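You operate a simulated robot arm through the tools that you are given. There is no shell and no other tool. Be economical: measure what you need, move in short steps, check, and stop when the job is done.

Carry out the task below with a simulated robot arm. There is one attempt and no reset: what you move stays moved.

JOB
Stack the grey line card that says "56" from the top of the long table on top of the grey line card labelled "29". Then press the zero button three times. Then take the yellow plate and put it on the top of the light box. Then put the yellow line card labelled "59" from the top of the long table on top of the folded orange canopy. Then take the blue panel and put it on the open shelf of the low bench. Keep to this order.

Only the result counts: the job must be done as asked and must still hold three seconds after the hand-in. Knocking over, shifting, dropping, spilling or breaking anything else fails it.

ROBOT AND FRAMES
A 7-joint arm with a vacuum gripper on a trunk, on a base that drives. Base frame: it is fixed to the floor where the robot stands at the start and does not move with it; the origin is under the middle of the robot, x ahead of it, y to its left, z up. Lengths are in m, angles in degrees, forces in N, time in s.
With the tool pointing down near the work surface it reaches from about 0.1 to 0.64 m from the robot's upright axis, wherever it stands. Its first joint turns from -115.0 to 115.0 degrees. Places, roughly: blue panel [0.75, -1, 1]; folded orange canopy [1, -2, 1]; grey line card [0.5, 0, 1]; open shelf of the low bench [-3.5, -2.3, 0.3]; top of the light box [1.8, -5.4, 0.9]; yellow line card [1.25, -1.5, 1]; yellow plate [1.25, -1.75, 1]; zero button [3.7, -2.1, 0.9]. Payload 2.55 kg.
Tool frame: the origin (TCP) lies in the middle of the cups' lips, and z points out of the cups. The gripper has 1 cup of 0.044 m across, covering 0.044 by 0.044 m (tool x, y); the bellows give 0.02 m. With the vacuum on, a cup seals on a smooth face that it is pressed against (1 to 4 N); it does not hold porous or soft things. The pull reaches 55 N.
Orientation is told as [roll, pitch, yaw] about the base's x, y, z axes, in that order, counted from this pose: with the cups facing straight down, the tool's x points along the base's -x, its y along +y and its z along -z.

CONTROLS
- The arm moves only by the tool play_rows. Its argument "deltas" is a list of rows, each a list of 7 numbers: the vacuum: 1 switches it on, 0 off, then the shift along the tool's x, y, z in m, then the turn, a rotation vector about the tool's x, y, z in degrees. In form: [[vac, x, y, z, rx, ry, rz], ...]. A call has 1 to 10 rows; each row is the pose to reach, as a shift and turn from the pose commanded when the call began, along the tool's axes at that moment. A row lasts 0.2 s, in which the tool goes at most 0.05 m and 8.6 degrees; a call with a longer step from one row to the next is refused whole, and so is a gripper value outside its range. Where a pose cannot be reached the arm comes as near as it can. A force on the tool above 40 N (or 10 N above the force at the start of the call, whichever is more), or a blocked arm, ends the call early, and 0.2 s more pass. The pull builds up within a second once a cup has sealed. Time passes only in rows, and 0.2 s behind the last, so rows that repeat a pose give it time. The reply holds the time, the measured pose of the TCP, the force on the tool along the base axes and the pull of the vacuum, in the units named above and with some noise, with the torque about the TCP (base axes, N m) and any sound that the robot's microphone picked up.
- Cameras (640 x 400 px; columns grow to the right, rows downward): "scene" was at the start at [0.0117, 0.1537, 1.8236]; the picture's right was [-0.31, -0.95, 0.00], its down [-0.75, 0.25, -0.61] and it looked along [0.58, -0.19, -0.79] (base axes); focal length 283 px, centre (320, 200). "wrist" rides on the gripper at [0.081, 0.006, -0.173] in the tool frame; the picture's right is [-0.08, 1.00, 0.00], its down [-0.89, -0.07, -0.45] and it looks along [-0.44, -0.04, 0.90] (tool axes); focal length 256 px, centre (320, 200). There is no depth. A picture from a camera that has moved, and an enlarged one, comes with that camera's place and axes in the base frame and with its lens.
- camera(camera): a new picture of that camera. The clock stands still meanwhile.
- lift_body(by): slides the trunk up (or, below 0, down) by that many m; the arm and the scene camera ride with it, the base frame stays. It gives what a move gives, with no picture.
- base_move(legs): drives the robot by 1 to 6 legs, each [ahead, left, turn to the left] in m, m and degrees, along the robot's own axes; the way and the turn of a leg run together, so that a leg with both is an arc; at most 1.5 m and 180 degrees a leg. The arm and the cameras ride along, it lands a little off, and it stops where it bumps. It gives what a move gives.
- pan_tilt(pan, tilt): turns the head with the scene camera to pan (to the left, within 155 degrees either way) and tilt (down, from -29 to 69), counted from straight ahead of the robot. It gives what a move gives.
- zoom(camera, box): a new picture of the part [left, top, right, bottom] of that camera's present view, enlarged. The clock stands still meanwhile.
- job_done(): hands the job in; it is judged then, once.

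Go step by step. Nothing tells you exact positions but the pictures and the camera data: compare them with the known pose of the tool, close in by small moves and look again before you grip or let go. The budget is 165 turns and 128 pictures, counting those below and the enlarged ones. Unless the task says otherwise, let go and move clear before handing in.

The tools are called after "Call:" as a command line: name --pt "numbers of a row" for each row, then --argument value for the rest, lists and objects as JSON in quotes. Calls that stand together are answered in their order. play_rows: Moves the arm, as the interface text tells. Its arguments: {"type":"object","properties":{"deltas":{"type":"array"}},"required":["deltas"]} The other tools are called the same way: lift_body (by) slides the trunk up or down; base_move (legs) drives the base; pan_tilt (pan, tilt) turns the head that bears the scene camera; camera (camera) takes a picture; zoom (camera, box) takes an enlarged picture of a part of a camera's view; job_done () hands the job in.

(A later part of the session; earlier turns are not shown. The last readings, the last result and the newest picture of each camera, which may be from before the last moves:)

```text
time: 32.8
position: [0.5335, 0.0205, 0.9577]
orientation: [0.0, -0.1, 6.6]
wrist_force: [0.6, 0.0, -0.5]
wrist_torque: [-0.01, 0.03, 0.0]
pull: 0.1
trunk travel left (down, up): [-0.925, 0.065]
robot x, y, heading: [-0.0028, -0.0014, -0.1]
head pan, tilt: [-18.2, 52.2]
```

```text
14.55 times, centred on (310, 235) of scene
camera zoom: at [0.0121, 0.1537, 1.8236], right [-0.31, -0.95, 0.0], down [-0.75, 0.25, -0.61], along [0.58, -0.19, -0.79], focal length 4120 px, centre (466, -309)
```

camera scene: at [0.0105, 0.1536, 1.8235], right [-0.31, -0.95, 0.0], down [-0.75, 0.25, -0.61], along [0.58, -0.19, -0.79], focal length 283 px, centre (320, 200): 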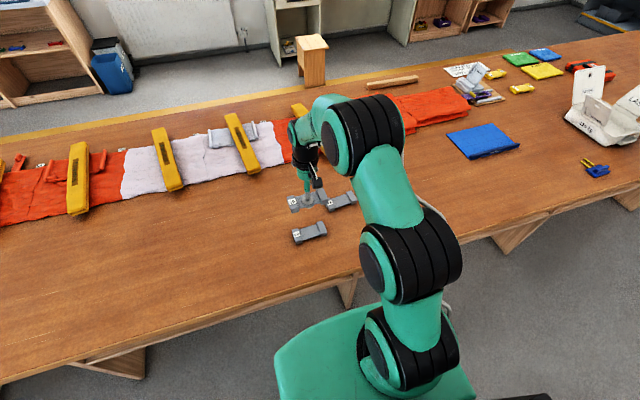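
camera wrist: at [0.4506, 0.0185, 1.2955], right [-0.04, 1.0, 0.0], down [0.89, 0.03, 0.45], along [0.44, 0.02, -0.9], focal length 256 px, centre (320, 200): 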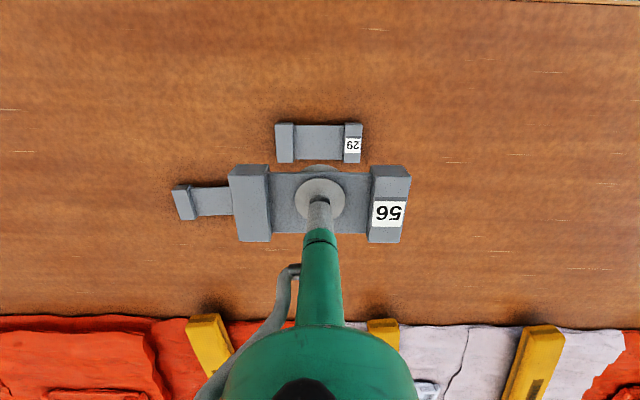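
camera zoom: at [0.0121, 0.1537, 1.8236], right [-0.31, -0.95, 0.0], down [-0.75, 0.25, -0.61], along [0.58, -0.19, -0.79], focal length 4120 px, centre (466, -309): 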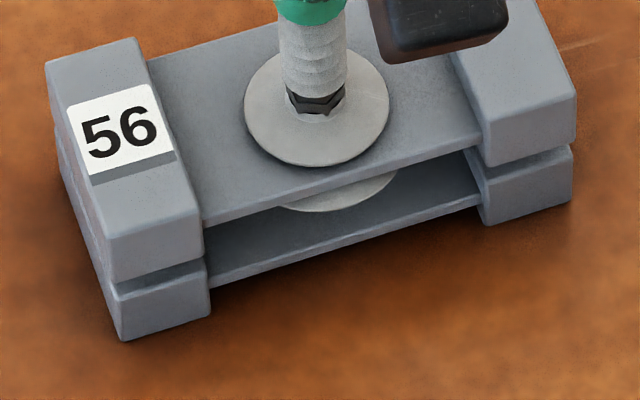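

The card still hangs on; the cup seems stuck to it. I set it back on 29 and peel the cup by tilting gently.

Call:
play_rows --pt "0 0 0 0.006 0 0 0" --pt "0 0 0 0.011 0 0 0" --pt "0 0 0 0.011 0 4 0" --pt "0 0 0 0.01 0 8 0" --pt "0 0 0 0.006 0 10 0" --pt "0 0 0 0.004 0 10 0"

Call:
zoom --camera "scene" --box '[288, 222, 332, 248]'

```text
time: 34.2
position: [0.5342, 0.0207, 0.9527]
orientation: [0.0, 10.1, 6.6]
wrist_force: [-0.8, -0.2, -0.7]
wrist_torque: [-0.01, -0.02, 0.0]
pull: 0.1
trunk travel left (down, up): [-0.925, 0.065]
robot x, y, heading: [-0.0021, -0.0001, -0.1]
head pan, tilt: [-18.2, 52.2]
```

```text
14.55 times, centred on (310, 235) of scene
camera zoom: at [0.0118, 0.1537, 1.8236], right [-0.31, -0.95, 0.0], down [-0.75, 0.25, -0.61], along [0.58, -0.19, -0.79], focal length 4120 px, centre (466, -309)
```

zoom: 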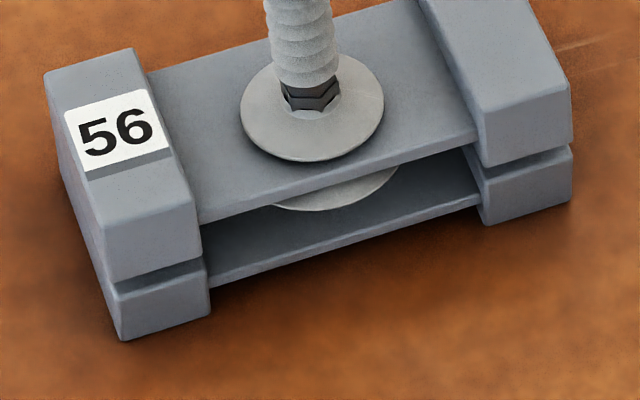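

The lip looks lodged; a sharp yank with the bellows as run-up should free it while the card rests on 29. I level the tool, press down a little and jerk up 5 cm.

Call:
play_rows --pt "0 0 0 0.003 0 -5 0" --pt "0 0 0 0.006 0 -10 0" --pt "0 0 0 0.01 0 -10 0" --pt "0 0 0 0.014 0 -10 0" --pt "0 0 0 0.014 0 -10 0"

Call:
zoom --camera "scene" --box '[288, 222, 332, 248]'

```text
time: 35.4
position: [0.532, 0.021, 0.9395]
orientation: [0.0, -0.1, 6.7]
wrist_force: [0.9, -1.0, 1.0]
wrist_torque: [0.02, 0.03, -0.01]
pull: 0.0
trunk travel left (down, up): [-0.925, 0.065]
robot x, y, heading: [0.0008, -0.002, 0.1]
head pan, tilt: [-18.2, 52.2]
```

```text
14.55 times, centred on (310, 235) of scene
camera zoom: at [0.0119, 0.1535, 1.8236], right [-0.31, -0.95, 0.0], down [-0.75, 0.25, -0.61], along [0.58, -0.19, -0.79], focal length 4120 px, centre (466, -309)
```

zoom: 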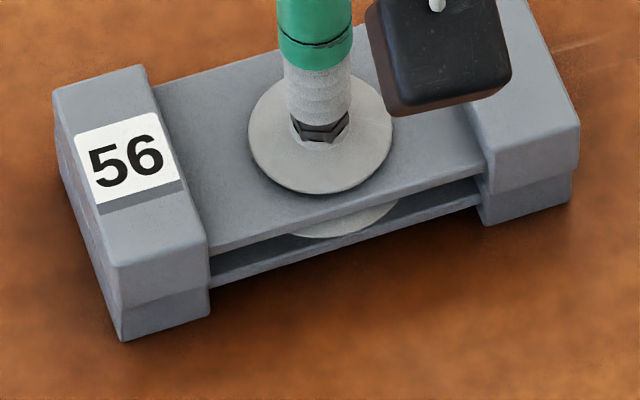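

Call:
play_rows --pt "0 0 0 -0.05 0 0 0"

Call:
zoom --camera "scene" --box '[270, 205, 350, 255]'

```text
time: 35.8
position: [0.5285, 0.0183, 0.9889]
orientation: [0.0, 0.0, 6.5]
wrist_force: [-0.4, -0.7, -0.2]
wrist_torque: [-0.01, -0.04, -0.03]
pull: 0.0
trunk travel left (down, up): [-0.925, 0.065]
robot x, y, heading: [0.0034, -0.0018, -0.2]
head pan, tilt: [-18.2, 52.2]
```

```text
8.00 times, centred on (310, 230) of scene
camera zoom: at [0.009, 0.1535, 1.8235], right [-0.31, -0.95, 0.0], down [-0.75, 0.25, -0.61], along [0.58, -0.19, -0.79], focal length 2266 px, centre (400, -40)
```

zoom: 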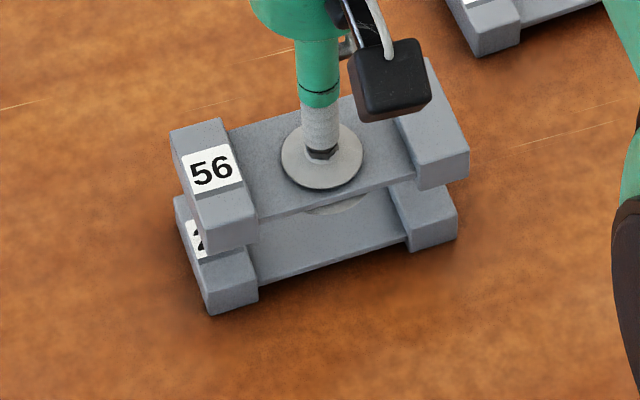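

Still stuck. I set it down again and test whether the cup can slide relative to the card (1 cm sideways).

Call:
play_rows --pt "0 -0.003 0.002 0.02 0 0 0" --pt "0 -0.004 0.002 0.038 0 0 0" --pt "0 -0.004 0.002 0.044 0 0 0" --pt "0 -0.004 0.002 0.046 0 0 0" --pt "0 -0.004 0.002 0.046 0 0 0"

Call:
zoom --camera "wrist" --box '[220, 140, 420, 250]'

Call:
play_rows --pt "0 0 0 0 0 0 2" --pt "0 0 0 0 0 0 4" --pt "0 0 0 0 0 0 6" --pt "0 0 0 0 0 0 6"

Call:
zoom --camera "wrist" --box '[220, 140, 420, 250]'

```text
time: 37.0
position: [0.5352, 0.0226, 0.9428]
orientation: [0.1, 0.0, 6.5]
wrist_force: [0.0, -0.3, -0.1]
wrist_torque: [-0.02, -0.02, 0.03]
pull: 0.0
trunk travel left (down, up): [-0.925, 0.065]
robot x, y, heading: [0.0013, 0.0013, -0.0]
head pan, tilt: [-18.2, 52.2]
```

```text
3.20 times, centred on (320, 195) of wrist
camera zoom: at [0.4551, 0.0192, 1.1153], right [-0.04, 1.0, 0.0], down [0.89, 0.03, 0.45], along [0.45, 0.02, -0.9], focal length 819 px, centre (320, 216)
```

zoom: 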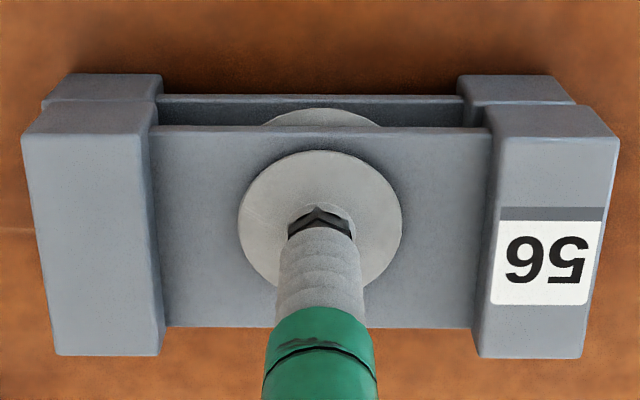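

```text
time: 38.0
position: [0.5351, 0.0228, 0.9429]
orientation: [0.0, -0.1, 0.6]
wrist_force: [-0.6, -0.6, 1.0]
wrist_torque: [-0.01, 0.0, 0.03]
pull: 0.0
trunk travel left (down, up): [-0.925, 0.065]
robot x, y, heading: [0.0014, 0.0032, 0.1]
head pan, tilt: [-18.2, 52.2]
```

```text
3.20 times, centred on (320, 195) of wrist
camera zoom: at [0.455, 0.0278, 1.1155], right [0.07, 1.0, 0.0], down [0.89, -0.06, 0.45], along [0.44, -0.03, -0.9], focal length 819 px, centre (320, 216)
```

zoom: 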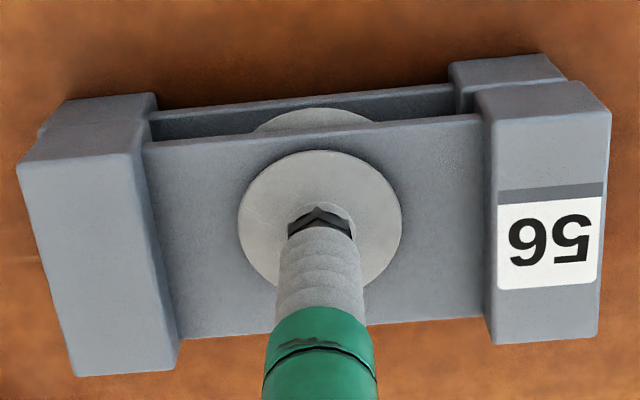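

The card stayed put while the tool turned: it is loose and merely hooked on the lip. I slide the cup out sideways (toward the robot) in small steps.

Call:
play_rows --pt "0 0.003 0 0 0 0 0" --pt "0 0.006 0 0 0 0 0" --pt "0 0.01 0 0 0 0 0" --pt "0 0.01 0 0 0 0 0"

Call:
zoom --camera "scene" --box '[288, 222, 332, 248]'

```text
time: 39.0
position: [0.5263, 0.0227, 0.9424]
orientation: [0.0, 0.1, 0.6]
wrist_force: [-0.2, 0.4, 0.0]
wrist_torque: [0.0, 0.04, -0.02]
pull: 0.0
trunk travel left (down, up): [-0.925, 0.065]
robot x, y, heading: [-0.002, -0.0013, 0.2]
head pan, tilt: [-18.2, 52.2]
```

```text
14.55 times, centred on (310, 235) of scene
camera zoom: at [0.0119, 0.1538, 1.8236], right [-0.31, -0.95, 0.0], down [-0.75, 0.25, -0.61], along [0.58, -0.19, -0.79], focal length 4120 px, centre (466, -309)
```

zoom: 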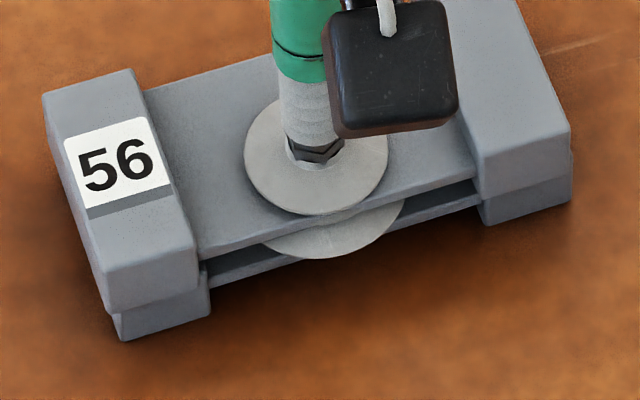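

It slides; the card shifted only slightly. I raise 3 mm to cut friction and continue.

Call:
play_rows --pt "0 0 0 -0.003 0 0 0" --pt "0 0.004 0 -0.003 0 0 0" --pt "0 0.008 0 -0.003 0 0 0" --pt "0 0.012 0 -0.003 0 0 0" --pt "0 0.016 0 -0.003 0 0 0" --pt "0 0.016 0 -0.003 0 0 0"

Call:
zoom --camera "scene" --box '[288, 222, 332, 248]'

```text
time: 40.4
position: [0.5085, 0.0225, 0.946]
orientation: [0.1, 0.0, 0.6]
wrist_force: [0.9, -0.8, 0.0]
wrist_torque: [0.0, -0.01, -0.02]
pull: 0.0
trunk travel left (down, up): [-0.925, 0.065]
robot x, y, heading: [0.0018, 0.0043, -0.1]
head pan, tilt: [-18.2, 52.2]
```

```text
14.55 times, centred on (310, 235) of scene
camera zoom: at [0.0119, 0.1537, 1.8236], right [-0.31, -0.95, 0.0], down [-0.75, 0.25, -0.61], along [0.58, -0.19, -0.79], focal length 4120 px, centre (466, -309)
```

zoom: 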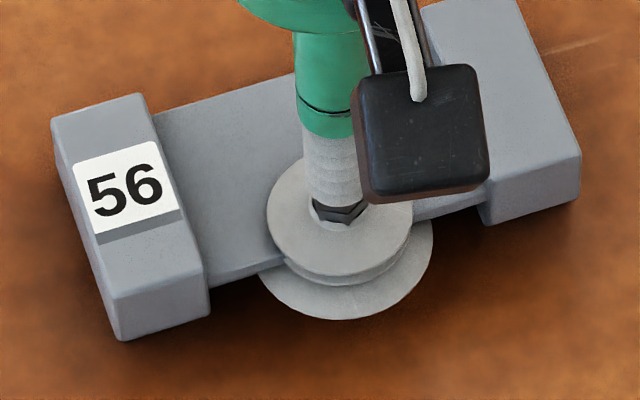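

The card got dragged ~1 cm. I lower to the nearly drag-free height and pull the rest out quickly.

Call:
play_rows --pt "0 0 0 0.005 0 0 0" --pt "0 0 0 0.005 0 0 0" --pt "0 0.045 0 0.005 0 0 0" --pt "0 0.045 0 0.005 0 0 0"

Call:
zoom --camera "scene" --box '[280, 218, 340, 255]'

Call:
zoom --camera "wrist" --box '[200, 110, 440, 260]'

```text
time: 41.4
position: [0.4644, 0.0216, 0.9395]
orientation: [0.0, 0.0, 0.6]
wrist_force: [0.0, -0.9, -0.5]
wrist_torque: [-0.02, 0.04, -0.01]
pull: 0.2
trunk travel left (down, up): [-0.925, 0.065]
robot x, y, heading: [0.002, -0.0037, -0.1]
head pan, tilt: [-18.2, 52.2]
```

```text
10.67 times, centred on (310, 236) of scene
camera zoom: at [0.0138, 0.1537, 1.8235], right [-0.31, -0.95, 0.0], down [-0.75, 0.25, -0.61], along [0.58, -0.19, -0.79], focal length 3022 px, centre (427, -189)
```

zoom: 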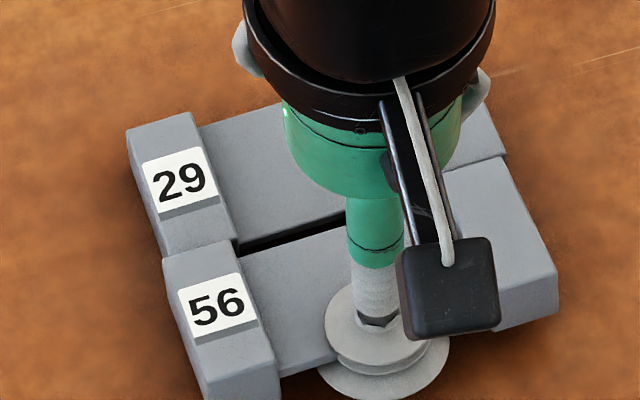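

```text
2.67 times, centred on (320, 185) of wrist
camera zoom: at [0.3841, 0.0269, 1.1112], right [0.07, 1.0, 0.0], down [0.89, -0.06, 0.44], along [0.44, -0.03, -0.9], focal length 683 px, centre (320, 240)
```

zoom: 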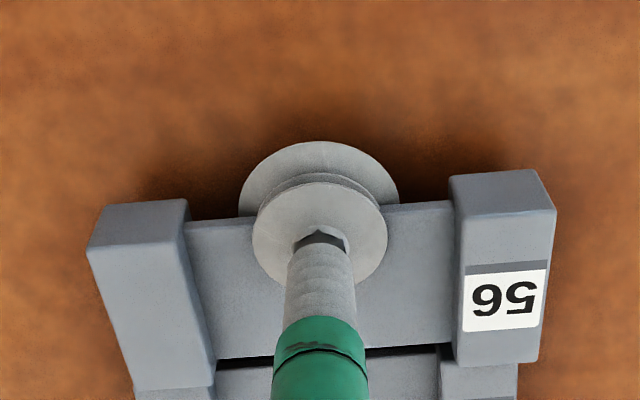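

The cup's groove caught the plate and pulled card 56 off 29. I lift it a little, move it clear of 29 and look.

Call:
play_rows --pt "0 0 0 -0.01 0 0 0" --pt "0 0 0 -0.02 0 0 0" --pt "0 0.02 0 -0.02 0 0 0" --pt "0 0.03 0 -0.02 0 0 0" --pt "0 0.03 0 -0.02 0 0 0"

Call:
camera --camera "wrist"

Call:
zoom --camera "scene" --box '[265, 205, 361, 265]'

```text
time: 42.6
position: [0.4334, 0.0215, 0.9625]
orientation: [0.1, -0.1, 0.5]
wrist_force: [0.4, 0.3, 0.0]
wrist_torque: [-0.01, 0.0, 0.02]
pull: 0.0
trunk travel left (down, up): [-0.925, 0.065]
robot x, y, heading: [0.0007, 0.0007, -0.1]
head pan, tilt: [-18.2, 52.2]
```

```text
79 pictures are left
camera wrist: at [0.354, 0.0263, 1.1345], right [0.07, 1.0, 0.0], down [0.89, -0.06, 0.45], along [0.44, -0.03, -0.9], focal length 256 px, centre (320, 200)
```

wrist: 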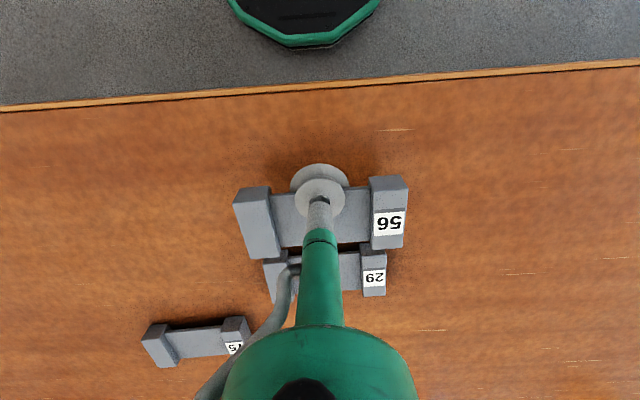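

```text
6.67 times, centred on (313, 235) of scene
camera zoom: at [0.012, 0.1537, 1.8236], right [-0.31, -0.95, 0.0], down [-0.75, 0.25, -0.61], along [0.58, -0.19, -0.79], focal length 1888 px, centre (367, -33)
```

zoom: 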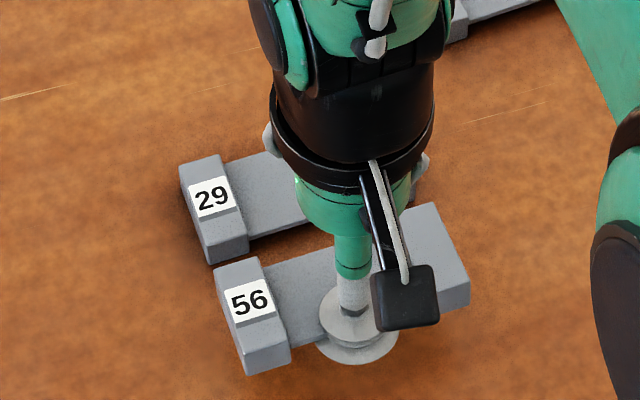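

Card 29 is unmoved. I set card 56 down on the table and slide the cup out slowly at the low-drag height.

Call:
play_rows --pt "0 0 0 0.015 0 0 0" --pt "0 0 0 0.03 0 0 0" --pt "0 0 0 0.038 0 0 0" --pt "0 0 0 0.038 0 0 0" --pt "0 0.002 0 0.038 0 0 0" --pt "0 0.004 0 0.038 0 0 0" --pt "0 0.006 0 0.038 0 0 0" --pt "0 0.008 0 0.038 0 0 0" --pt "0 0.01 0 0.038 0 0 0" --pt "0 0.012 0 0.038 0 0 0"

Call:
zoom --camera "wrist" --box '[200, 110, 440, 260]'

```text
time: 44.8
position: [0.4219, 0.0207, 0.9231]
orientation: [-0.1, -0.1, 0.6]
wrist_force: [0.9, 0.2, -1.0]
wrist_torque: [0.01, 0.0, -0.02]
pull: 0.1
trunk travel left (down, up): [-0.925, 0.065]
robot x, y, heading: [0.001, -0.0003, -0.1]
head pan, tilt: [-18.2, 52.2]
```

```text
2.67 times, centred on (320, 185) of wrist
camera zoom: at [0.3418, 0.0263, 1.0954], right [0.07, 1.0, 0.0], down [0.89, -0.06, 0.45], along [0.44, -0.03, -0.9], focal length 683 px, centre (320, 240)
```

zoom: 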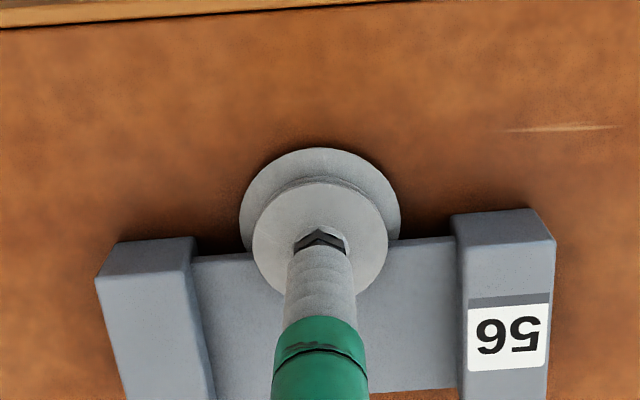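

It slides off without moving the card. I continue another 3 cm.

Call:
play_rows --pt "0 0.003 0 0 0 0 0" --pt "0 0.006 0 0 0 0 0" --pt "0 0.009 0 0 0 0 0" --pt "0 0.012 0 0 0 0 0" --pt "0 0.015 0 0 0 0 0" --pt "0 0.018 0 0 0 0 0" --pt "0 0.021 0 0 0 0 0" --pt "0 0.025 0 0 0 0 0" --pt "0 0.03 0 0 0 0 0" --pt "0 0.035 0 0 0 0 0"

Call:
play_rows --pt "0 0 0 -0.01 0 0 0" --pt "0 0 0 -0.03 0 0 0" --pt "0 -0.02 0 -0.07 0 0 -1" --pt "0 -0.05 0 -0.11 0 0 -1" --pt "0 -0.08 0 -0.13 0 0 -1" --pt "0 -0.08 0 -0.13 0 0 -1"

Call:
camera --camera "wrist"

```text
time: 47.0
position: [0.385, 0.0207, 0.9234]
orientation: [0.0, 0.0, 0.6]
wrist_force: [-0.2, 0.2, -0.2]
wrist_torque: [0.0, 0.0, -0.04]
pull: 0.1
trunk travel left (down, up): [-0.925, 0.065]
robot x, y, heading: [-0.0015, 0.0006, -0.2]
head pan, tilt: [-18.2, 52.2]
```

```text
time: 48.4
position: [0.4685, 0.0216, 1.0502]
orientation: [0.0, 0.0, 1.6]
wrist_force: [0.6, 0.6, 0.3]
wrist_torque: [-0.01, -0.01, -0.02]
pull: 0.2
trunk travel left (down, up): [-0.925, 0.065]
robot x, y, heading: [0.0007, 0.0019, -0.0]
head pan, tilt: [-18.2, 52.2]
```

```text
76 pictures are left
camera wrist: at [0.3883, 0.0268, 1.2226], right [0.05, 1.0, 0.0], down [0.89, -0.05, 0.45], along [0.45, -0.02, -0.9], focal length 256 px, centre (320, 200)
```

wrist: 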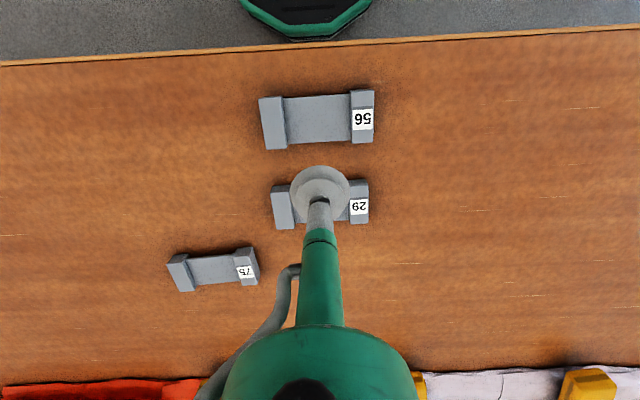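

Cup is free; 56 lies near (0.434, 0.022) with the same yaw as 29. This time I press with the vacuum off first, and only then switch it on.

Call:
play_rows --pt "0 0.018 0.001 0.03 0 0 0" --pt "0 0.035 0.001 0.06 0 0 0" --pt "0 0.035 0.001 0.09 0 0 0" --pt "0 0.035 0.001 0.102 0 0 0" --pt "0 0.035 0.001 0.107 0 0 0" --pt "0 0.035 0.001 0.11 0 0 0" --pt "0 0.035 0.001 0.11 0 0 0"

Call:
zoom --camera "wrist" --box '[220, 140, 420, 250]'

```text
time: 50.0
position: [0.4323, 0.0222, 0.9419]
orientation: [0.0, 0.0, 1.5]
wrist_force: [0.2, -0.1, -0.9]
wrist_torque: [-0.01, -0.03, -0.01]
pull: 0.0
trunk travel left (down, up): [-0.925, 0.065]
robot x, y, heading: [-0.0012, -0.0005, 0.0]
head pan, tilt: [-18.2, 52.2]
```

```text
3.20 times, centred on (320, 195) of wrist
camera zoom: at [0.3524, 0.0261, 1.1145], right [0.05, 1.0, 0.0], down [0.89, -0.05, 0.45], along [0.45, -0.02, -0.9], focal length 819 px, centre (320, 216)
```

zoom: 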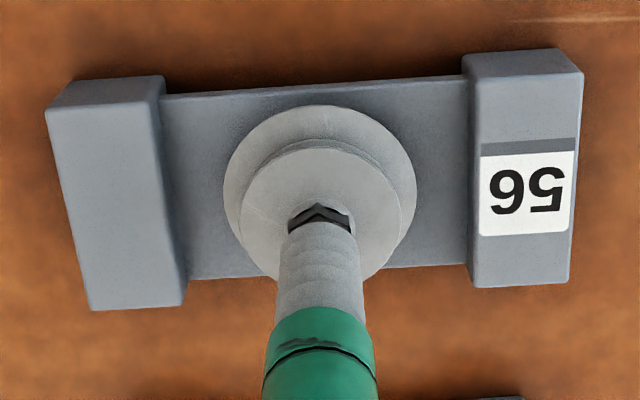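

Call:
play_rows --pt "0 0 0 0.002 0 0 0" --pt "0 0 0 0.004 0 0 0" --pt "0 0 0 0.004 0 0 0"

Call:
play_rows --pt "0 0 0 0.002 0 0 0" --pt "0 0 0 0.004 0 0 0" --pt "0 0 0 0.004 0 0 0"

```text
time: 50.8
position: [0.4315, 0.0227, 0.938]
orientation: [0.0, 0.0, 1.7]
wrist_force: [-0.9, 0.7, -0.1]
wrist_torque: [-0.01, 0.0, 0.0]
pull: 0.0
trunk travel left (down, up): [-0.925, 0.065]
robot x, y, heading: [0.0009, 0.0013, -0.2]
head pan, tilt: [-18.2, 52.2]
```

```text
time: 51.6
position: [0.4323, 0.0219, 0.9345]
orientation: [0.0, 0.0, 1.7]
wrist_force: [0.0, -0.1, -0.4]
wrist_torque: [0.0, -0.01, 0.0]
pull: 0.0
trunk travel left (down, up): [-0.925, 0.065]
robot x, y, heading: [0.0018, 0.0008, 0.3]
head pan, tilt: [-18.2, 52.2]
```

Call:
play_rows --pt "0 0 0 0.002 0 0 0" --pt "0 0 0 0.003 0 0 0" --pt "0 0 0 0.003 0 0 0" --pt "0 0 0 0.003 0 0 0"

Call:
zoom --camera "wrist" --box '[220, 140, 420, 250]'

```text
time: 52.6
position: [0.4321, 0.0215, 0.9328]
orientation: [0.0, 0.0, 1.5]
wrist_force: [-0.2, -0.2, 0.8]
wrist_torque: [0.0, -0.04, 0.03]
pull: 0.1
trunk travel left (down, up): [-0.925, 0.065]
robot x, y, heading: [0.0034, 0.0004, 0.1]
head pan, tilt: [-18.2, 52.2]
```

```text
3.20 times, centred on (320, 195) of wrist
camera zoom: at [0.3521, 0.0255, 1.104], right [0.05, 1.0, 0.0], down [0.89, -0.05, 0.45], along [0.44, -0.02, -0.9], focal length 819 px, centre (320, 216)
```

zoom: 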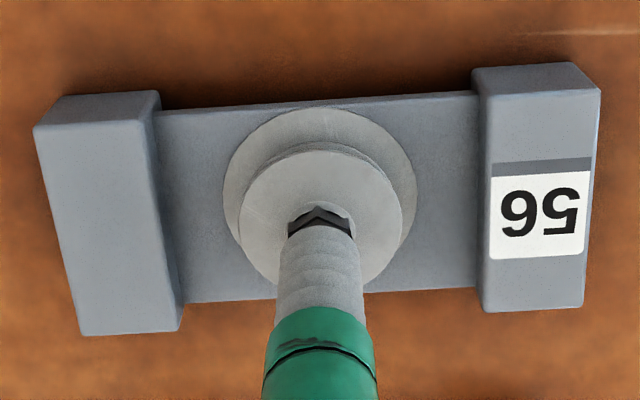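

Lip now just touches the plate. I press 1 mm more, switch on the vacuum and wait.

Call:
play_rows --pt "0 0 0 0.001 0 0 0" --pt "1 0 0 0.001 0 0 0" --pt "1 0 0 0.001 0 0 0" --pt "1 0 0 0.001 0 0 0" --pt "1 0 0 0.001 0 0 0" --pt "1 0 0 0.001 0 0 0"

Call:
zoom --camera "wrist" --box '[220, 140, 420, 250]'

```text
time: 54.0
position: [0.432, 0.0216, 0.9308]
orientation: [0.1, 0.0, 1.6]
wrist_force: [1.0, 0.5, -0.6]
wrist_torque: [0.0, 0.04, -0.02]
pull: 54.4
trunk travel left (down, up): [-0.925, 0.065]
robot x, y, heading: [-0.0007, -0.0034, 0.1]
head pan, tilt: [-18.2, 52.2]
```

```text
3.20 times, centred on (320, 195) of wrist
camera zoom: at [0.352, 0.0262, 1.1032], right [0.05, 1.0, 0.0], down [0.89, -0.05, 0.45], along [0.45, -0.02, -0.9], focal length 819 px, centre (320, 216)
```

zoom: 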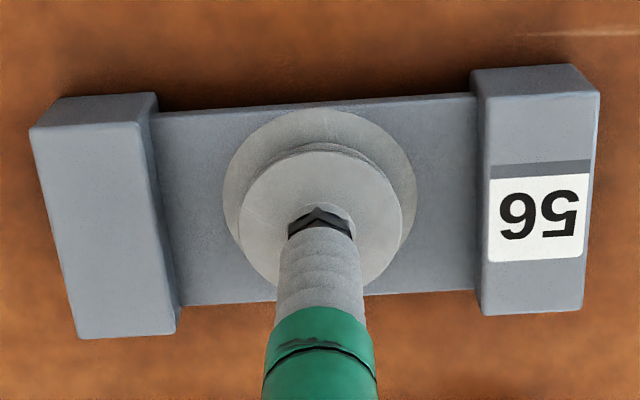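

Sealed with the lip on top this time. Gentle lift.

Call:
play_rows --pt "1 0 0 -0.002 0 0 0" --pt "1 0 0 -0.005 0 0 0" --pt "1 0 0 -0.01 0 0 0" --pt "1 0 0 -0.018 0 0 0" --pt "1 0 0 -0.028 0 0 0" --pt "1 0 0 -0.04 0 0 0" --pt "1 0 0 -0.052 0 0 0" --pt "1 0 0 -0.06 0 0 0"

Call:
zoom --camera "wrist" --box '[200, 120, 440, 270]'

```text
time: 55.8
position: [0.4313, 0.0222, 0.9895]
orientation: [0.0, 0.2, 1.6]
wrist_force: [-0.1, -0.2, -1.1]
wrist_torque: [-0.03, -0.01, 0.0]
pull: 54.8
trunk travel left (down, up): [-0.925, 0.065]
robot x, y, heading: [0.0004, -0.0011, -0.2]
head pan, tilt: [-18.2, 52.2]
```

```text
2.67 times, centred on (320, 195) of wrist
camera zoom: at [0.3509, 0.0259, 1.1616], right [0.05, 1.0, 0.0], down [0.89, -0.05, 0.44], along [0.44, -0.02, -0.9], focal length 683 px, centre (320, 213)
```

zoom: 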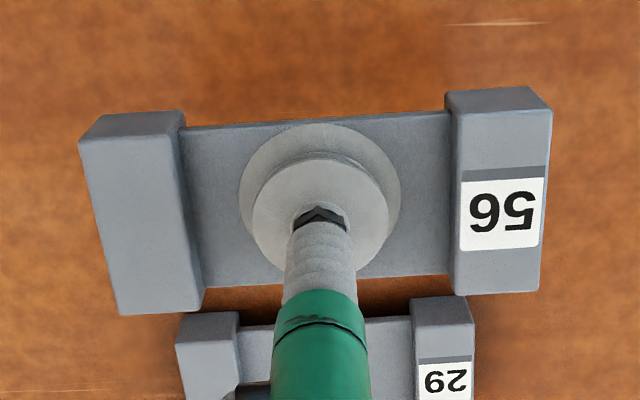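

Held properly (lip on top). I move it over card 29, staying ~1 cm above.

Call:
play_rows --pt "1 -0.015 -0.001 0 0 0 0" --pt "1 -0.04 -0.0025 0 0 0 0" --pt "1 -0.065 -0.004 0 0 0 0" --pt "1 -0.09 -0.0055 0.005 0 0 0" --pt "1 -0.1026 -0.0064 0.015 0 0 0" --pt "1 -0.1026 -0.0064 0.025 0 0 0" --pt "1 -0.1026 -0.0064 0.027 0 0 0" --pt "1 -0.1026 -0.0064 0.027 0 0 0"

Call:
zoom --camera "scene" --box '[288, 222, 332, 248]'

Call:
zoom --camera "wrist" --box '[220, 140, 420, 250]'

```text
time: 57.6
position: [0.5356, 0.0176, 0.9629]
orientation: [0.1, 0.0, 1.7]
wrist_force: [1.1, 0.2, -0.3]
wrist_torque: [-0.04, 0.03, 0.0]
pull: 54.7
trunk travel left (down, up): [-0.925, 0.065]
robot x, y, heading: [0.0012, -0.0008, 0.0]
head pan, tilt: [-18.2, 52.2]
```

```text
14.55 times, centred on (310, 235) of scene
camera zoom: at [0.0115, 0.1537, 1.8236], right [-0.31, -0.95, 0.0], down [-0.75, 0.25, -0.61], along [0.58, -0.19, -0.79], focal length 4120 px, centre (466, -309)
```

zoom: 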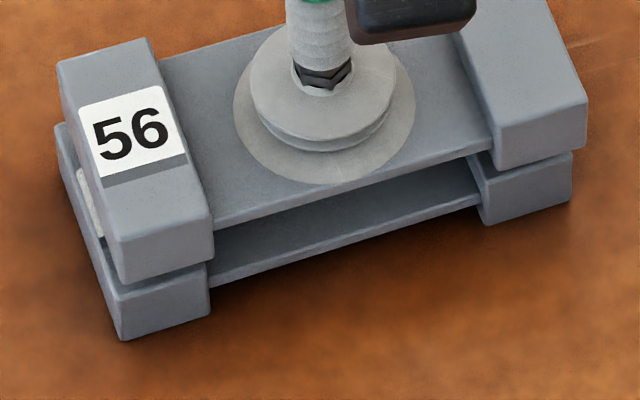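

```text
3.20 times, centred on (320, 195) of wrist
camera zoom: at [0.4542, 0.0217, 1.135], right [0.05, 1.0, 0.0], down [0.89, -0.05, 0.45], along [0.45, -0.02, -0.9], focal length 819 px, centre (320, 216)
```

zoom: 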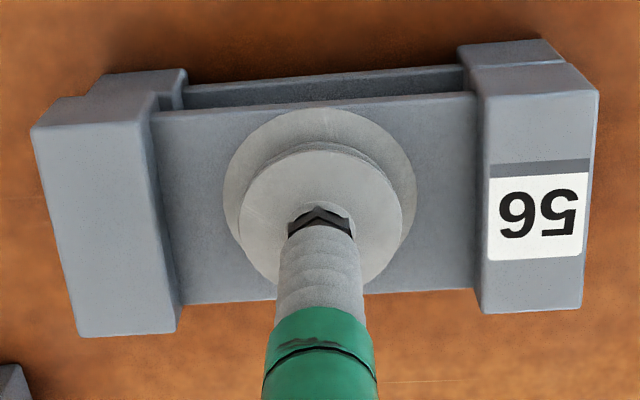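

Almost aligned; nudge 3 mm forward, 1 mm left, lower to contact, then release and rise gently.

Call:
play_rows --pt "1 -0.003 0.001 0.003 0 0 0" --pt "1 -0.003 0.001 0.007 0 0 0" --pt "1 -0.003 0.001 0.01 0 0 0" --pt "1 -0.003 0.001 0.012 0 0 0" --pt "1 -0.003 0.001 0.013 0 0 0" --pt "1 -0.003 0.001 0.013 0 0 0"

Call:
zoom --camera "scene" --box '[288, 222, 332, 248]'

```text
time: 59.0
position: [0.5375, 0.0203, 0.9528]
orientation: [0.2, -0.2, 1.5]
wrist_force: [-1.2, 2.1, 12.2]
wrist_torque: [-0.02, 0.07, 0.0]
pull: 54.8
trunk travel left (down, up): [-0.925, 0.065]
robot x, y, heading: [0.0005, -0.0013, 0.1]
head pan, tilt: [-18.2, 52.2]
```

```text
14.55 times, centred on (310, 235) of scene
camera zoom: at [0.0093, 0.1542, 1.8236], right [-0.31, -0.95, 0.0], down [-0.75, 0.25, -0.61], along [0.58, -0.19, -0.79], focal length 4120 px, centre (466, -309)
```

zoom: 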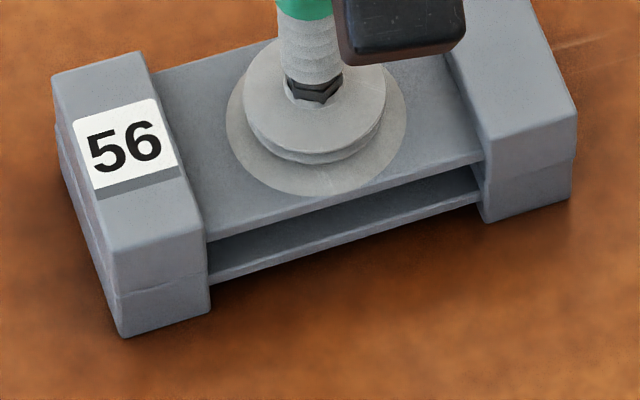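

In contact (12 N) and well aligned. Ease off, release and rise slowly.

Call:
play_rows --pt "1 0 0 -0.002 0 0 0" --pt "0 0 0 -0.002 0 0 0" --pt "0 0 0 -0.002 0 0 0" --pt "0 0 0 -0.002 0 0 0" --pt "0 0 0 -0.002 0 0 0" --pt "0 0 0 -0.004 0 0 0" --pt "0 0 0 -0.007 0 0 0" --pt "0 0 0 -0.012 0 0 0" --pt "0 0 0 -0.02 0 0 0" --pt "0 0 0 -0.03 0 0 0"

Call:
zoom --camera "scene" --box '[288, 222, 332, 248]'

```text
time: 61.2
position: [0.5377, 0.0192, 0.9803]
orientation: [0.0, 0.0, 1.6]
wrist_force: [0.4, 0.4, 0.1]
wrist_torque: [0.04, -0.01, -0.01]
pull: 0.1
trunk travel left (down, up): [-0.925, 0.065]
robot x, y, heading: [-0.0003, -0.0035, 0.1]
head pan, tilt: [-18.2, 52.2]
```

```text
14.55 times, centred on (310, 235) of scene
camera zoom: at [0.0115, 0.1537, 1.8236], right [-0.31, -0.95, 0.0], down [-0.75, 0.25, -0.61], along [0.58, -0.19, -0.79], focal length 4120 px, centre (466, -309)
```

zoom: 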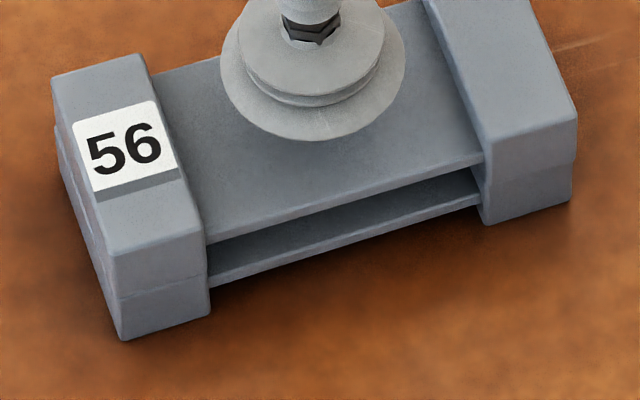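

Stack done. I raise and retract the arm, and look around for the zero button and the way there.

Call:
play_rows --pt "0 0 0 -0.05 0 0 0" --pt "0 0 0 -0.1 0 0 0" --pt "0 0.04 0 -0.13 0 0 0" --pt "0 0.08 0 -0.16 0 0 0" --pt "0 0.12 0 -0.18 0 0 0" --pt "0 0.16 0 -0.2 0 0 0" --pt "0 0.2 0 -0.22 0 0 0" --pt "0 0.24 0 -0.24 0 0 0"

Call:
pan_tilt --pan -45 --tilt 18

Call:
camera --camera "scene"

Call:
pan_tilt --pan -110 --tilt 18

Call:
camera --camera "scene"

```text
time: 63.0
position: [0.2946, 0.0088, 1.2173]
orientation: [0.0, -0.1, 1.6]
wrist_force: [-0.2, -0.6, 0.1]
wrist_torque: [0.02, -0.02, 0.01]
pull: 0.0
trunk travel left (down, up): [-0.925, 0.065]
robot x, y, heading: [-0.0008, -0.0001, 0.1]
head pan, tilt: [-18.2, 52.2]
```

```text
time: 64.0
position: [0.2968, 0.0089, 1.217]
orientation: [0.0, -0.1, 1.6]
wrist_force: [0.2, -0.6, 0.4]
wrist_torque: [0.01, -0.02, -0.03]
pull: 0.0
trunk travel left (down, up): [-0.925, 0.065]
robot x, y, heading: [-0.0005, -0.002, 0.1]
head pan, tilt: [-45.0, 18.0]
```

```text
67 pictures are left
camera scene: at [0.0061, 0.1111, 1.8752], right [-0.71, -0.71, 0.0], down [-0.22, 0.22, -0.95], along [0.67, -0.67, -0.31], focal length 283 px, centre (320, 200)
```

scene: 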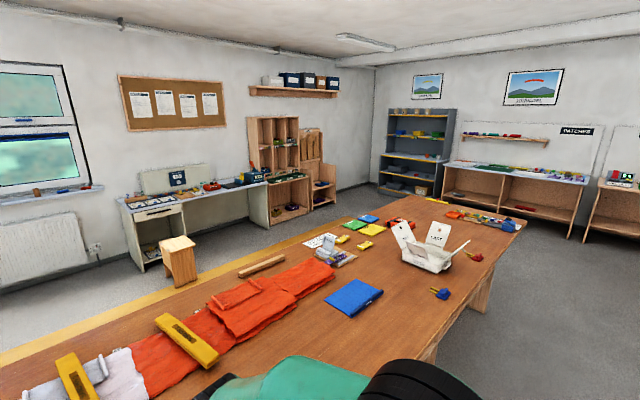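

```text
time: 65.4
position: [0.2957, 0.0086, 1.2169]
orientation: [0.0, -0.1, 1.6]
wrist_force: [0.8, 0.0, 0.7]
wrist_torque: [0.01, 0.04, 0.0]
pull: 0.1
trunk travel left (down, up): [-0.925, 0.065]
robot x, y, heading: [0.0003, -0.0011, 0.2]
head pan, tilt: [-110.0, 18.0]
```

```text
66 pictures are left
camera scene: at [-0.0914, 0.0893, 1.8753], right [-0.94, 0.34, 0.0], down [0.11, 0.29, -0.95], along [-0.32, -0.89, -0.31], focal length 283 px, centre (320, 200)
```

scene: 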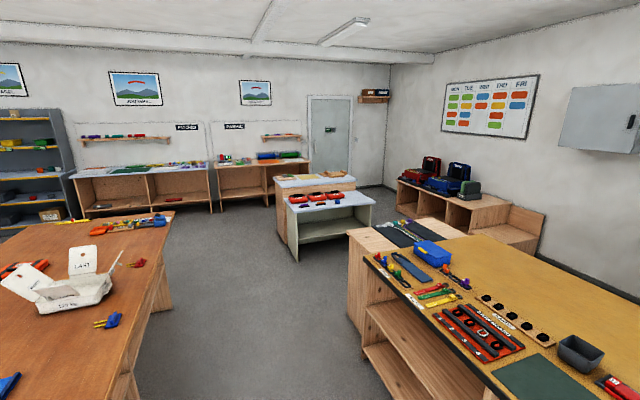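

The table ends near y ≈ -2.85; the zero button should be on the desk at the window wall. I drive around the table's end with heading kept.

Call:
base_move --legs '[[-0.1, 0, 0], [0, -1.5, 0], [0, -1.5, 0], [0, -0.55, 0], [1.25, 0, 0], [1.25, 0, 0]]'

Call:
pan_tilt --pan 20 --tilt 20

Call:
camera --camera "scene"

```text
time: 95.1
position: [2.7276, -3.4737, 1.2165]
orientation: [0.0, 0.0, 2.6]
wrist_force: [1.1, 0.3, 0.4]
wrist_torque: [-0.01, -0.03, 0.01]
pull: 0.0
trunk travel left (down, up): [-0.925, 0.065]
robot x, y, heading: [2.4344, -3.4891, 1.3]
head pan, tilt: [-110.0, 18.0]
```

```text
time: 97.2
position: [2.7277, -3.4736, 1.2161]
orientation: [0.0, 0.0, 2.7]
wrist_force: [0.2, 0.5, 0.0]
wrist_torque: [0.0, 0.02, -0.01]
pull: 0.2
trunk travel left (down, up): [-0.925, 0.065]
robot x, y, heading: [2.4328, -3.4878, 1.0]
head pan, tilt: [20.0, 20.0]
```

```text
65 pictures are left
camera scene: at [2.4562, -3.2788, 1.872], right [0.36, -0.93, 0.0], down [-0.32, -0.12, -0.94], along [0.88, 0.34, -0.34], focal length 283 px, centre (320, 200)
```

scene: 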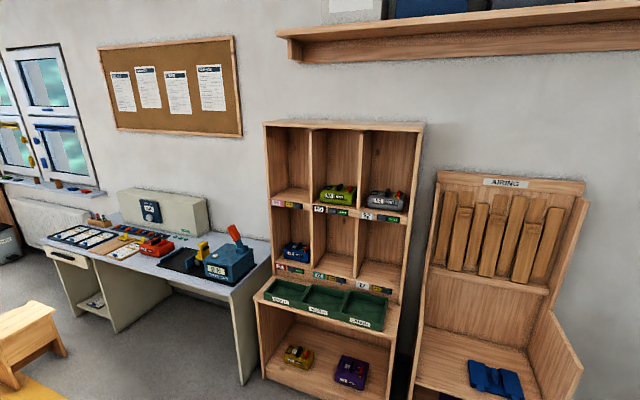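

Call:
base_move --legs '[[0.55, 1.3, -1]]'

Call:
pan_tilt --pan 0 --tilt 45

Call:
camera --camera "scene"

```text
time: 104.2
position: [3.2654, -2.1827, 1.2166]
orientation: [0.0, 0.0, 0.8]
wrist_force: [0.3, -0.1, -0.1]
wrist_torque: [-0.02, 0.0, 0.01]
pull: 0.1
trunk travel left (down, up): [-0.925, 0.065]
robot x, y, heading: [2.9698, -2.1881, -0.6]
head pan, tilt: [20.0, 20.0]
```

```text
time: 105.1
position: [3.2661, -2.1834, 1.2152]
orientation: [-0.1, 0.1, 0.8]
wrist_force: [-0.6, 0.3, 0.4]
wrist_torque: [-0.01, -0.01, 0.01]
pull: 0.1
trunk travel left (down, up): [-0.925, 0.065]
robot x, y, heading: [2.9714, -2.1908, -0.9]
head pan, tilt: [0.0, 45.0]
```

```text
64 pictures are left
camera scene: at [2.9944, -2.0112, 1.8334], right [-0.01, -1.0, 0.0], down [-0.71, 0.01, -0.71], along [0.71, -0.01, -0.71], focal length 283 px, centre (320, 200)
```

scene: 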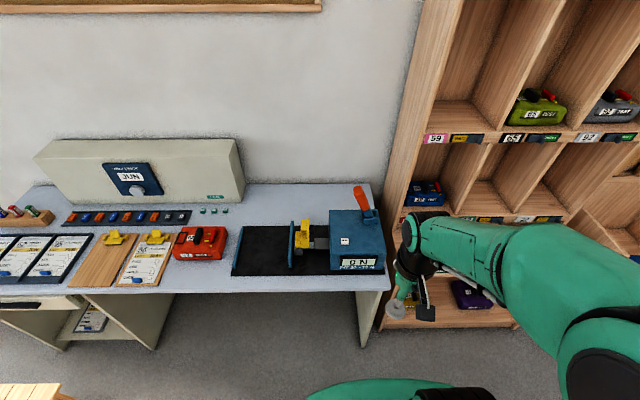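

Call:
zoom --camera "scene" --box '[270, 180, 410, 290]'

Call:
zoom --camera "scene" --box '[325, 220, 400, 275]'

```text
3.64 times, centred on (340, 235) of scene
camera zoom: at [2.9944, -2.0112, 1.8334], right [-0.01, -1.0, 0.0], down [-0.71, 0.01, -0.71], along [0.71, -0.01, -0.71], focal length 1030 px, centre (247, 73)
```

zoom: 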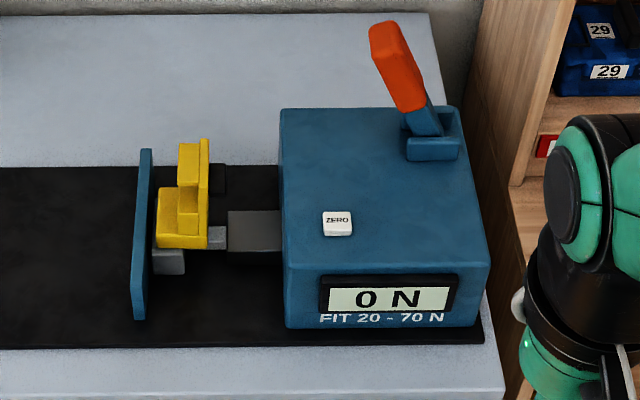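

```text
7.27 times, centred on (362, 248) of scene
camera zoom: at [2.9944, -2.0112, 1.8334], right [-0.01, -1.0, 0.0], down [-0.71, 0.01, -0.71], along [0.71, -0.01, -0.71], focal length 2060 px, centre (11, -146)
```

zoom: 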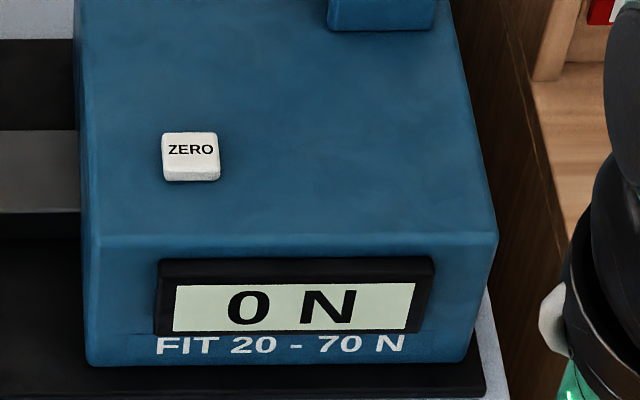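

The white "ZERO" button sits on the blue force gauge at about (3.69, -2.12, 0.90). I drive 0.17 m closer.

Call:
base_move --legs '[[0.17, 0, 0.8]]'

Call:
play_rows --pt "0 -0.04 0.01 0 0 0 0" --pt "0 -0.08 0.02 0 0 0 0" --pt "0 -0.12 0.03 0.01 0 0 0" --pt "0 -0.16 0.04 0.03 0 0 0" --pt "0 -0.18 0.05 0.05 0 0 0" --pt "0 -0.2 0.06 0.08 0 0 0" --pt "0 -0.2 0.06 0.1 0 0 0"

Call:
camera --camera "wrist"

```text
time: 106.6
position: [3.4362, -2.1788, 1.2164]
orientation: [0.1, 0.0, 1.7]
wrist_force: [-0.3, 0.5, 0.0]
wrist_torque: [0.05, 0.02, 0.0]
pull: 0.1
trunk travel left (down, up): [-0.925, 0.065]
robot x, y, heading: [3.1404, -2.1878, 0.0]
head pan, tilt: [0.0, 45.0]
```

```text
time: 108.2
position: [3.6316, -2.1149, 1.1163]
orientation: [0.0, 0.0, 1.7]
wrist_force: [-0.1, 0.3, 0.7]
wrist_torque: [0.05, -0.01, 0.02]
pull: 0.1
trunk travel left (down, up): [-0.925, 0.065]
robot x, y, heading: [3.1408, -2.1885, 0.3]
head pan, tilt: [0.0, 45.0]
```

```text
61 pictures are left
camera wrist: at [3.5519, -2.1114, 1.2874], right [0.05, 1.0, 0.0], down [0.89, -0.04, 0.45], along [0.44, -0.02, -0.9], focal length 256 px, centre (320, 200)
```

wrist: 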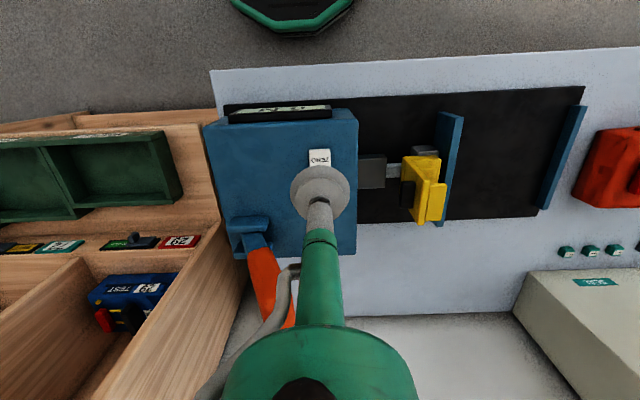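

Call:
play_rows --pt "0 -0.013 -0.001 0.03 0 0 0" --pt "0 -0.024 -0.002 0.07 0 0 0" --pt "0 -0.024 -0.002 0.1 0 0 0" --pt "0 -0.024 -0.002 0.1 0 0 0"

Call:
camera --camera "wrist"

Call:
zoom --camera "scene" --box '[270, 160, 450, 320]'

```text
time: 109.2
position: [3.659, -2.1167, 1.0168]
orientation: [0.0, 0.0, 1.7]
wrist_force: [0.5, -0.1, 0.1]
wrist_torque: [-0.01, -0.02, 0.0]
pull: 0.1
trunk travel left (down, up): [-0.925, 0.065]
robot x, y, heading: [3.1389, -2.1917, 0.0]
head pan, tilt: [0.0, 45.0]
```

```text
60 pictures are left
camera wrist: at [3.5788, -2.1126, 1.1876], right [0.05, 1.0, 0.0], down [0.89, -0.05, 0.45], along [0.45, -0.02, -0.9], focal length 256 px, centre (320, 200)
```

wrist: 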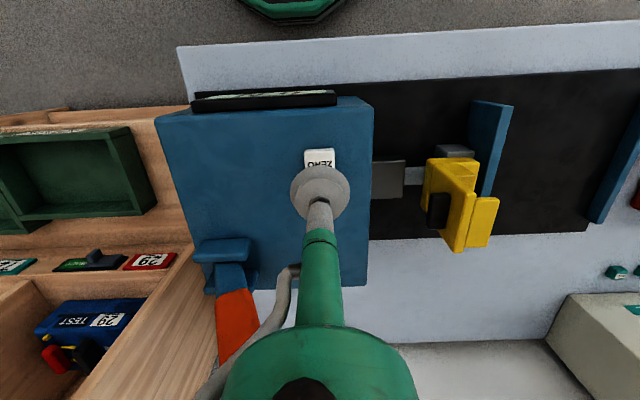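

```text
2.50 times, centred on (360, 240) of scene
camera zoom: at [3.1616, -2.012, 1.8334], right [0.0, -1.0, 0.0], down [-0.71, 0.0, -0.71], along [0.71, 0.0, -0.71], focal length 708 px, centre (220, 100)
```

zoom: 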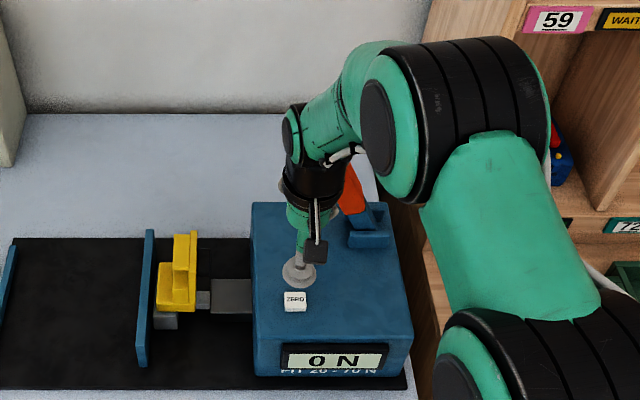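

The tool is right over the button. I descend gently until contact.

Call:
play_rows --pt "0 0 0 0.02 0 0 0" --pt "0 0 0 0.04 0 0 0" --pt "0 0 0 0.05 0 0 0" --pt "0 0 0 0.05 0 0 0"

Call:
zoom --camera "wrist" --box '[220, 110, 420, 250]'

Call:
zoom --camera "scene" --box '[320, 220, 390, 265]'

```text
time: 110.2
position: [3.6595, -2.1169, 0.9643]
orientation: [0.0, 0.0, 1.6]
wrist_force: [0.4, -0.1, -0.9]
wrist_torque: [-0.03, 0.01, 0.01]
pull: 0.1
trunk travel left (down, up): [-0.925, 0.065]
robot x, y, heading: [3.1437, -2.1865, -0.1]
head pan, tilt: [0.0, 45.0]
```

```text
2.86 times, centred on (320, 180) of wrist
camera zoom: at [3.5792, -2.1138, 1.1381], right [0.05, 1.0, 0.0], down [0.89, -0.04, 0.45], along [0.45, -0.02, -0.9], focal length 731 px, centre (320, 257)
```

zoom: 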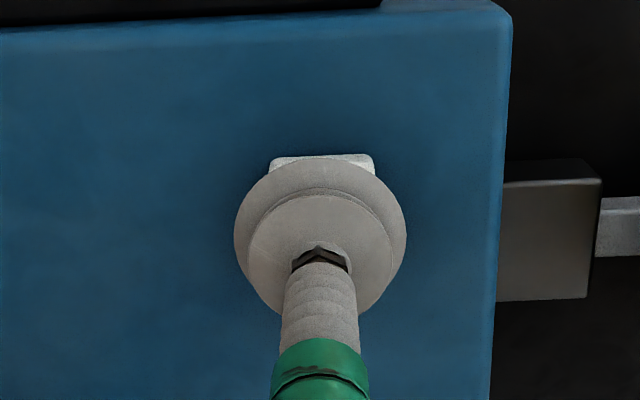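

```text
8.89 times, centred on (355, 242) of scene
camera zoom: at [3.1619, -2.012, 1.8334], right [0.0, -1.0, 0.0], down [-0.71, 0.0, -0.71], along [0.71, 0.0, -0.71], focal length 2518 px, centre (9, -178)
```

zoom: 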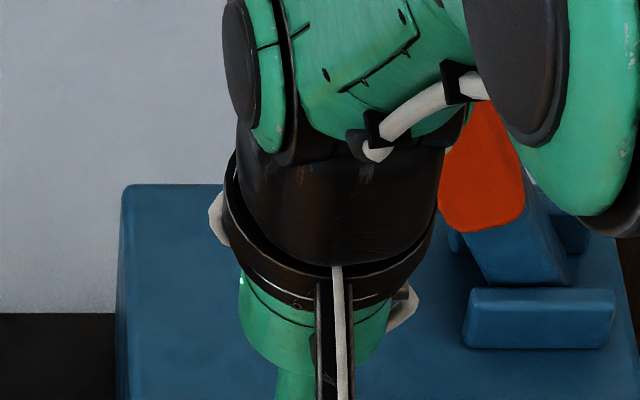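

Call:
play_rows --pt "0 0 0 0.005 0 0 0" --pt "0 0 0 0.01 0 0 0" --pt "0 0 0 0.014 0 0 0" --pt "0 0 0 0.018 0 0 0" --pt "0 0 0 0.018 0 0 0"

```text
time: 111.4
position: [3.6589, -2.1153, 0.9462]
orientation: [-0.1, -0.1, 1.5]
wrist_force: [0.7, -0.3, 0.7]
wrist_torque: [-0.03, -0.03, 0.02]
pull: 0.1
trunk travel left (down, up): [-0.925, 0.065]
robot x, y, heading: [3.1402, -2.1909, -0.0]
head pan, tilt: [0.0, 45.0]
```

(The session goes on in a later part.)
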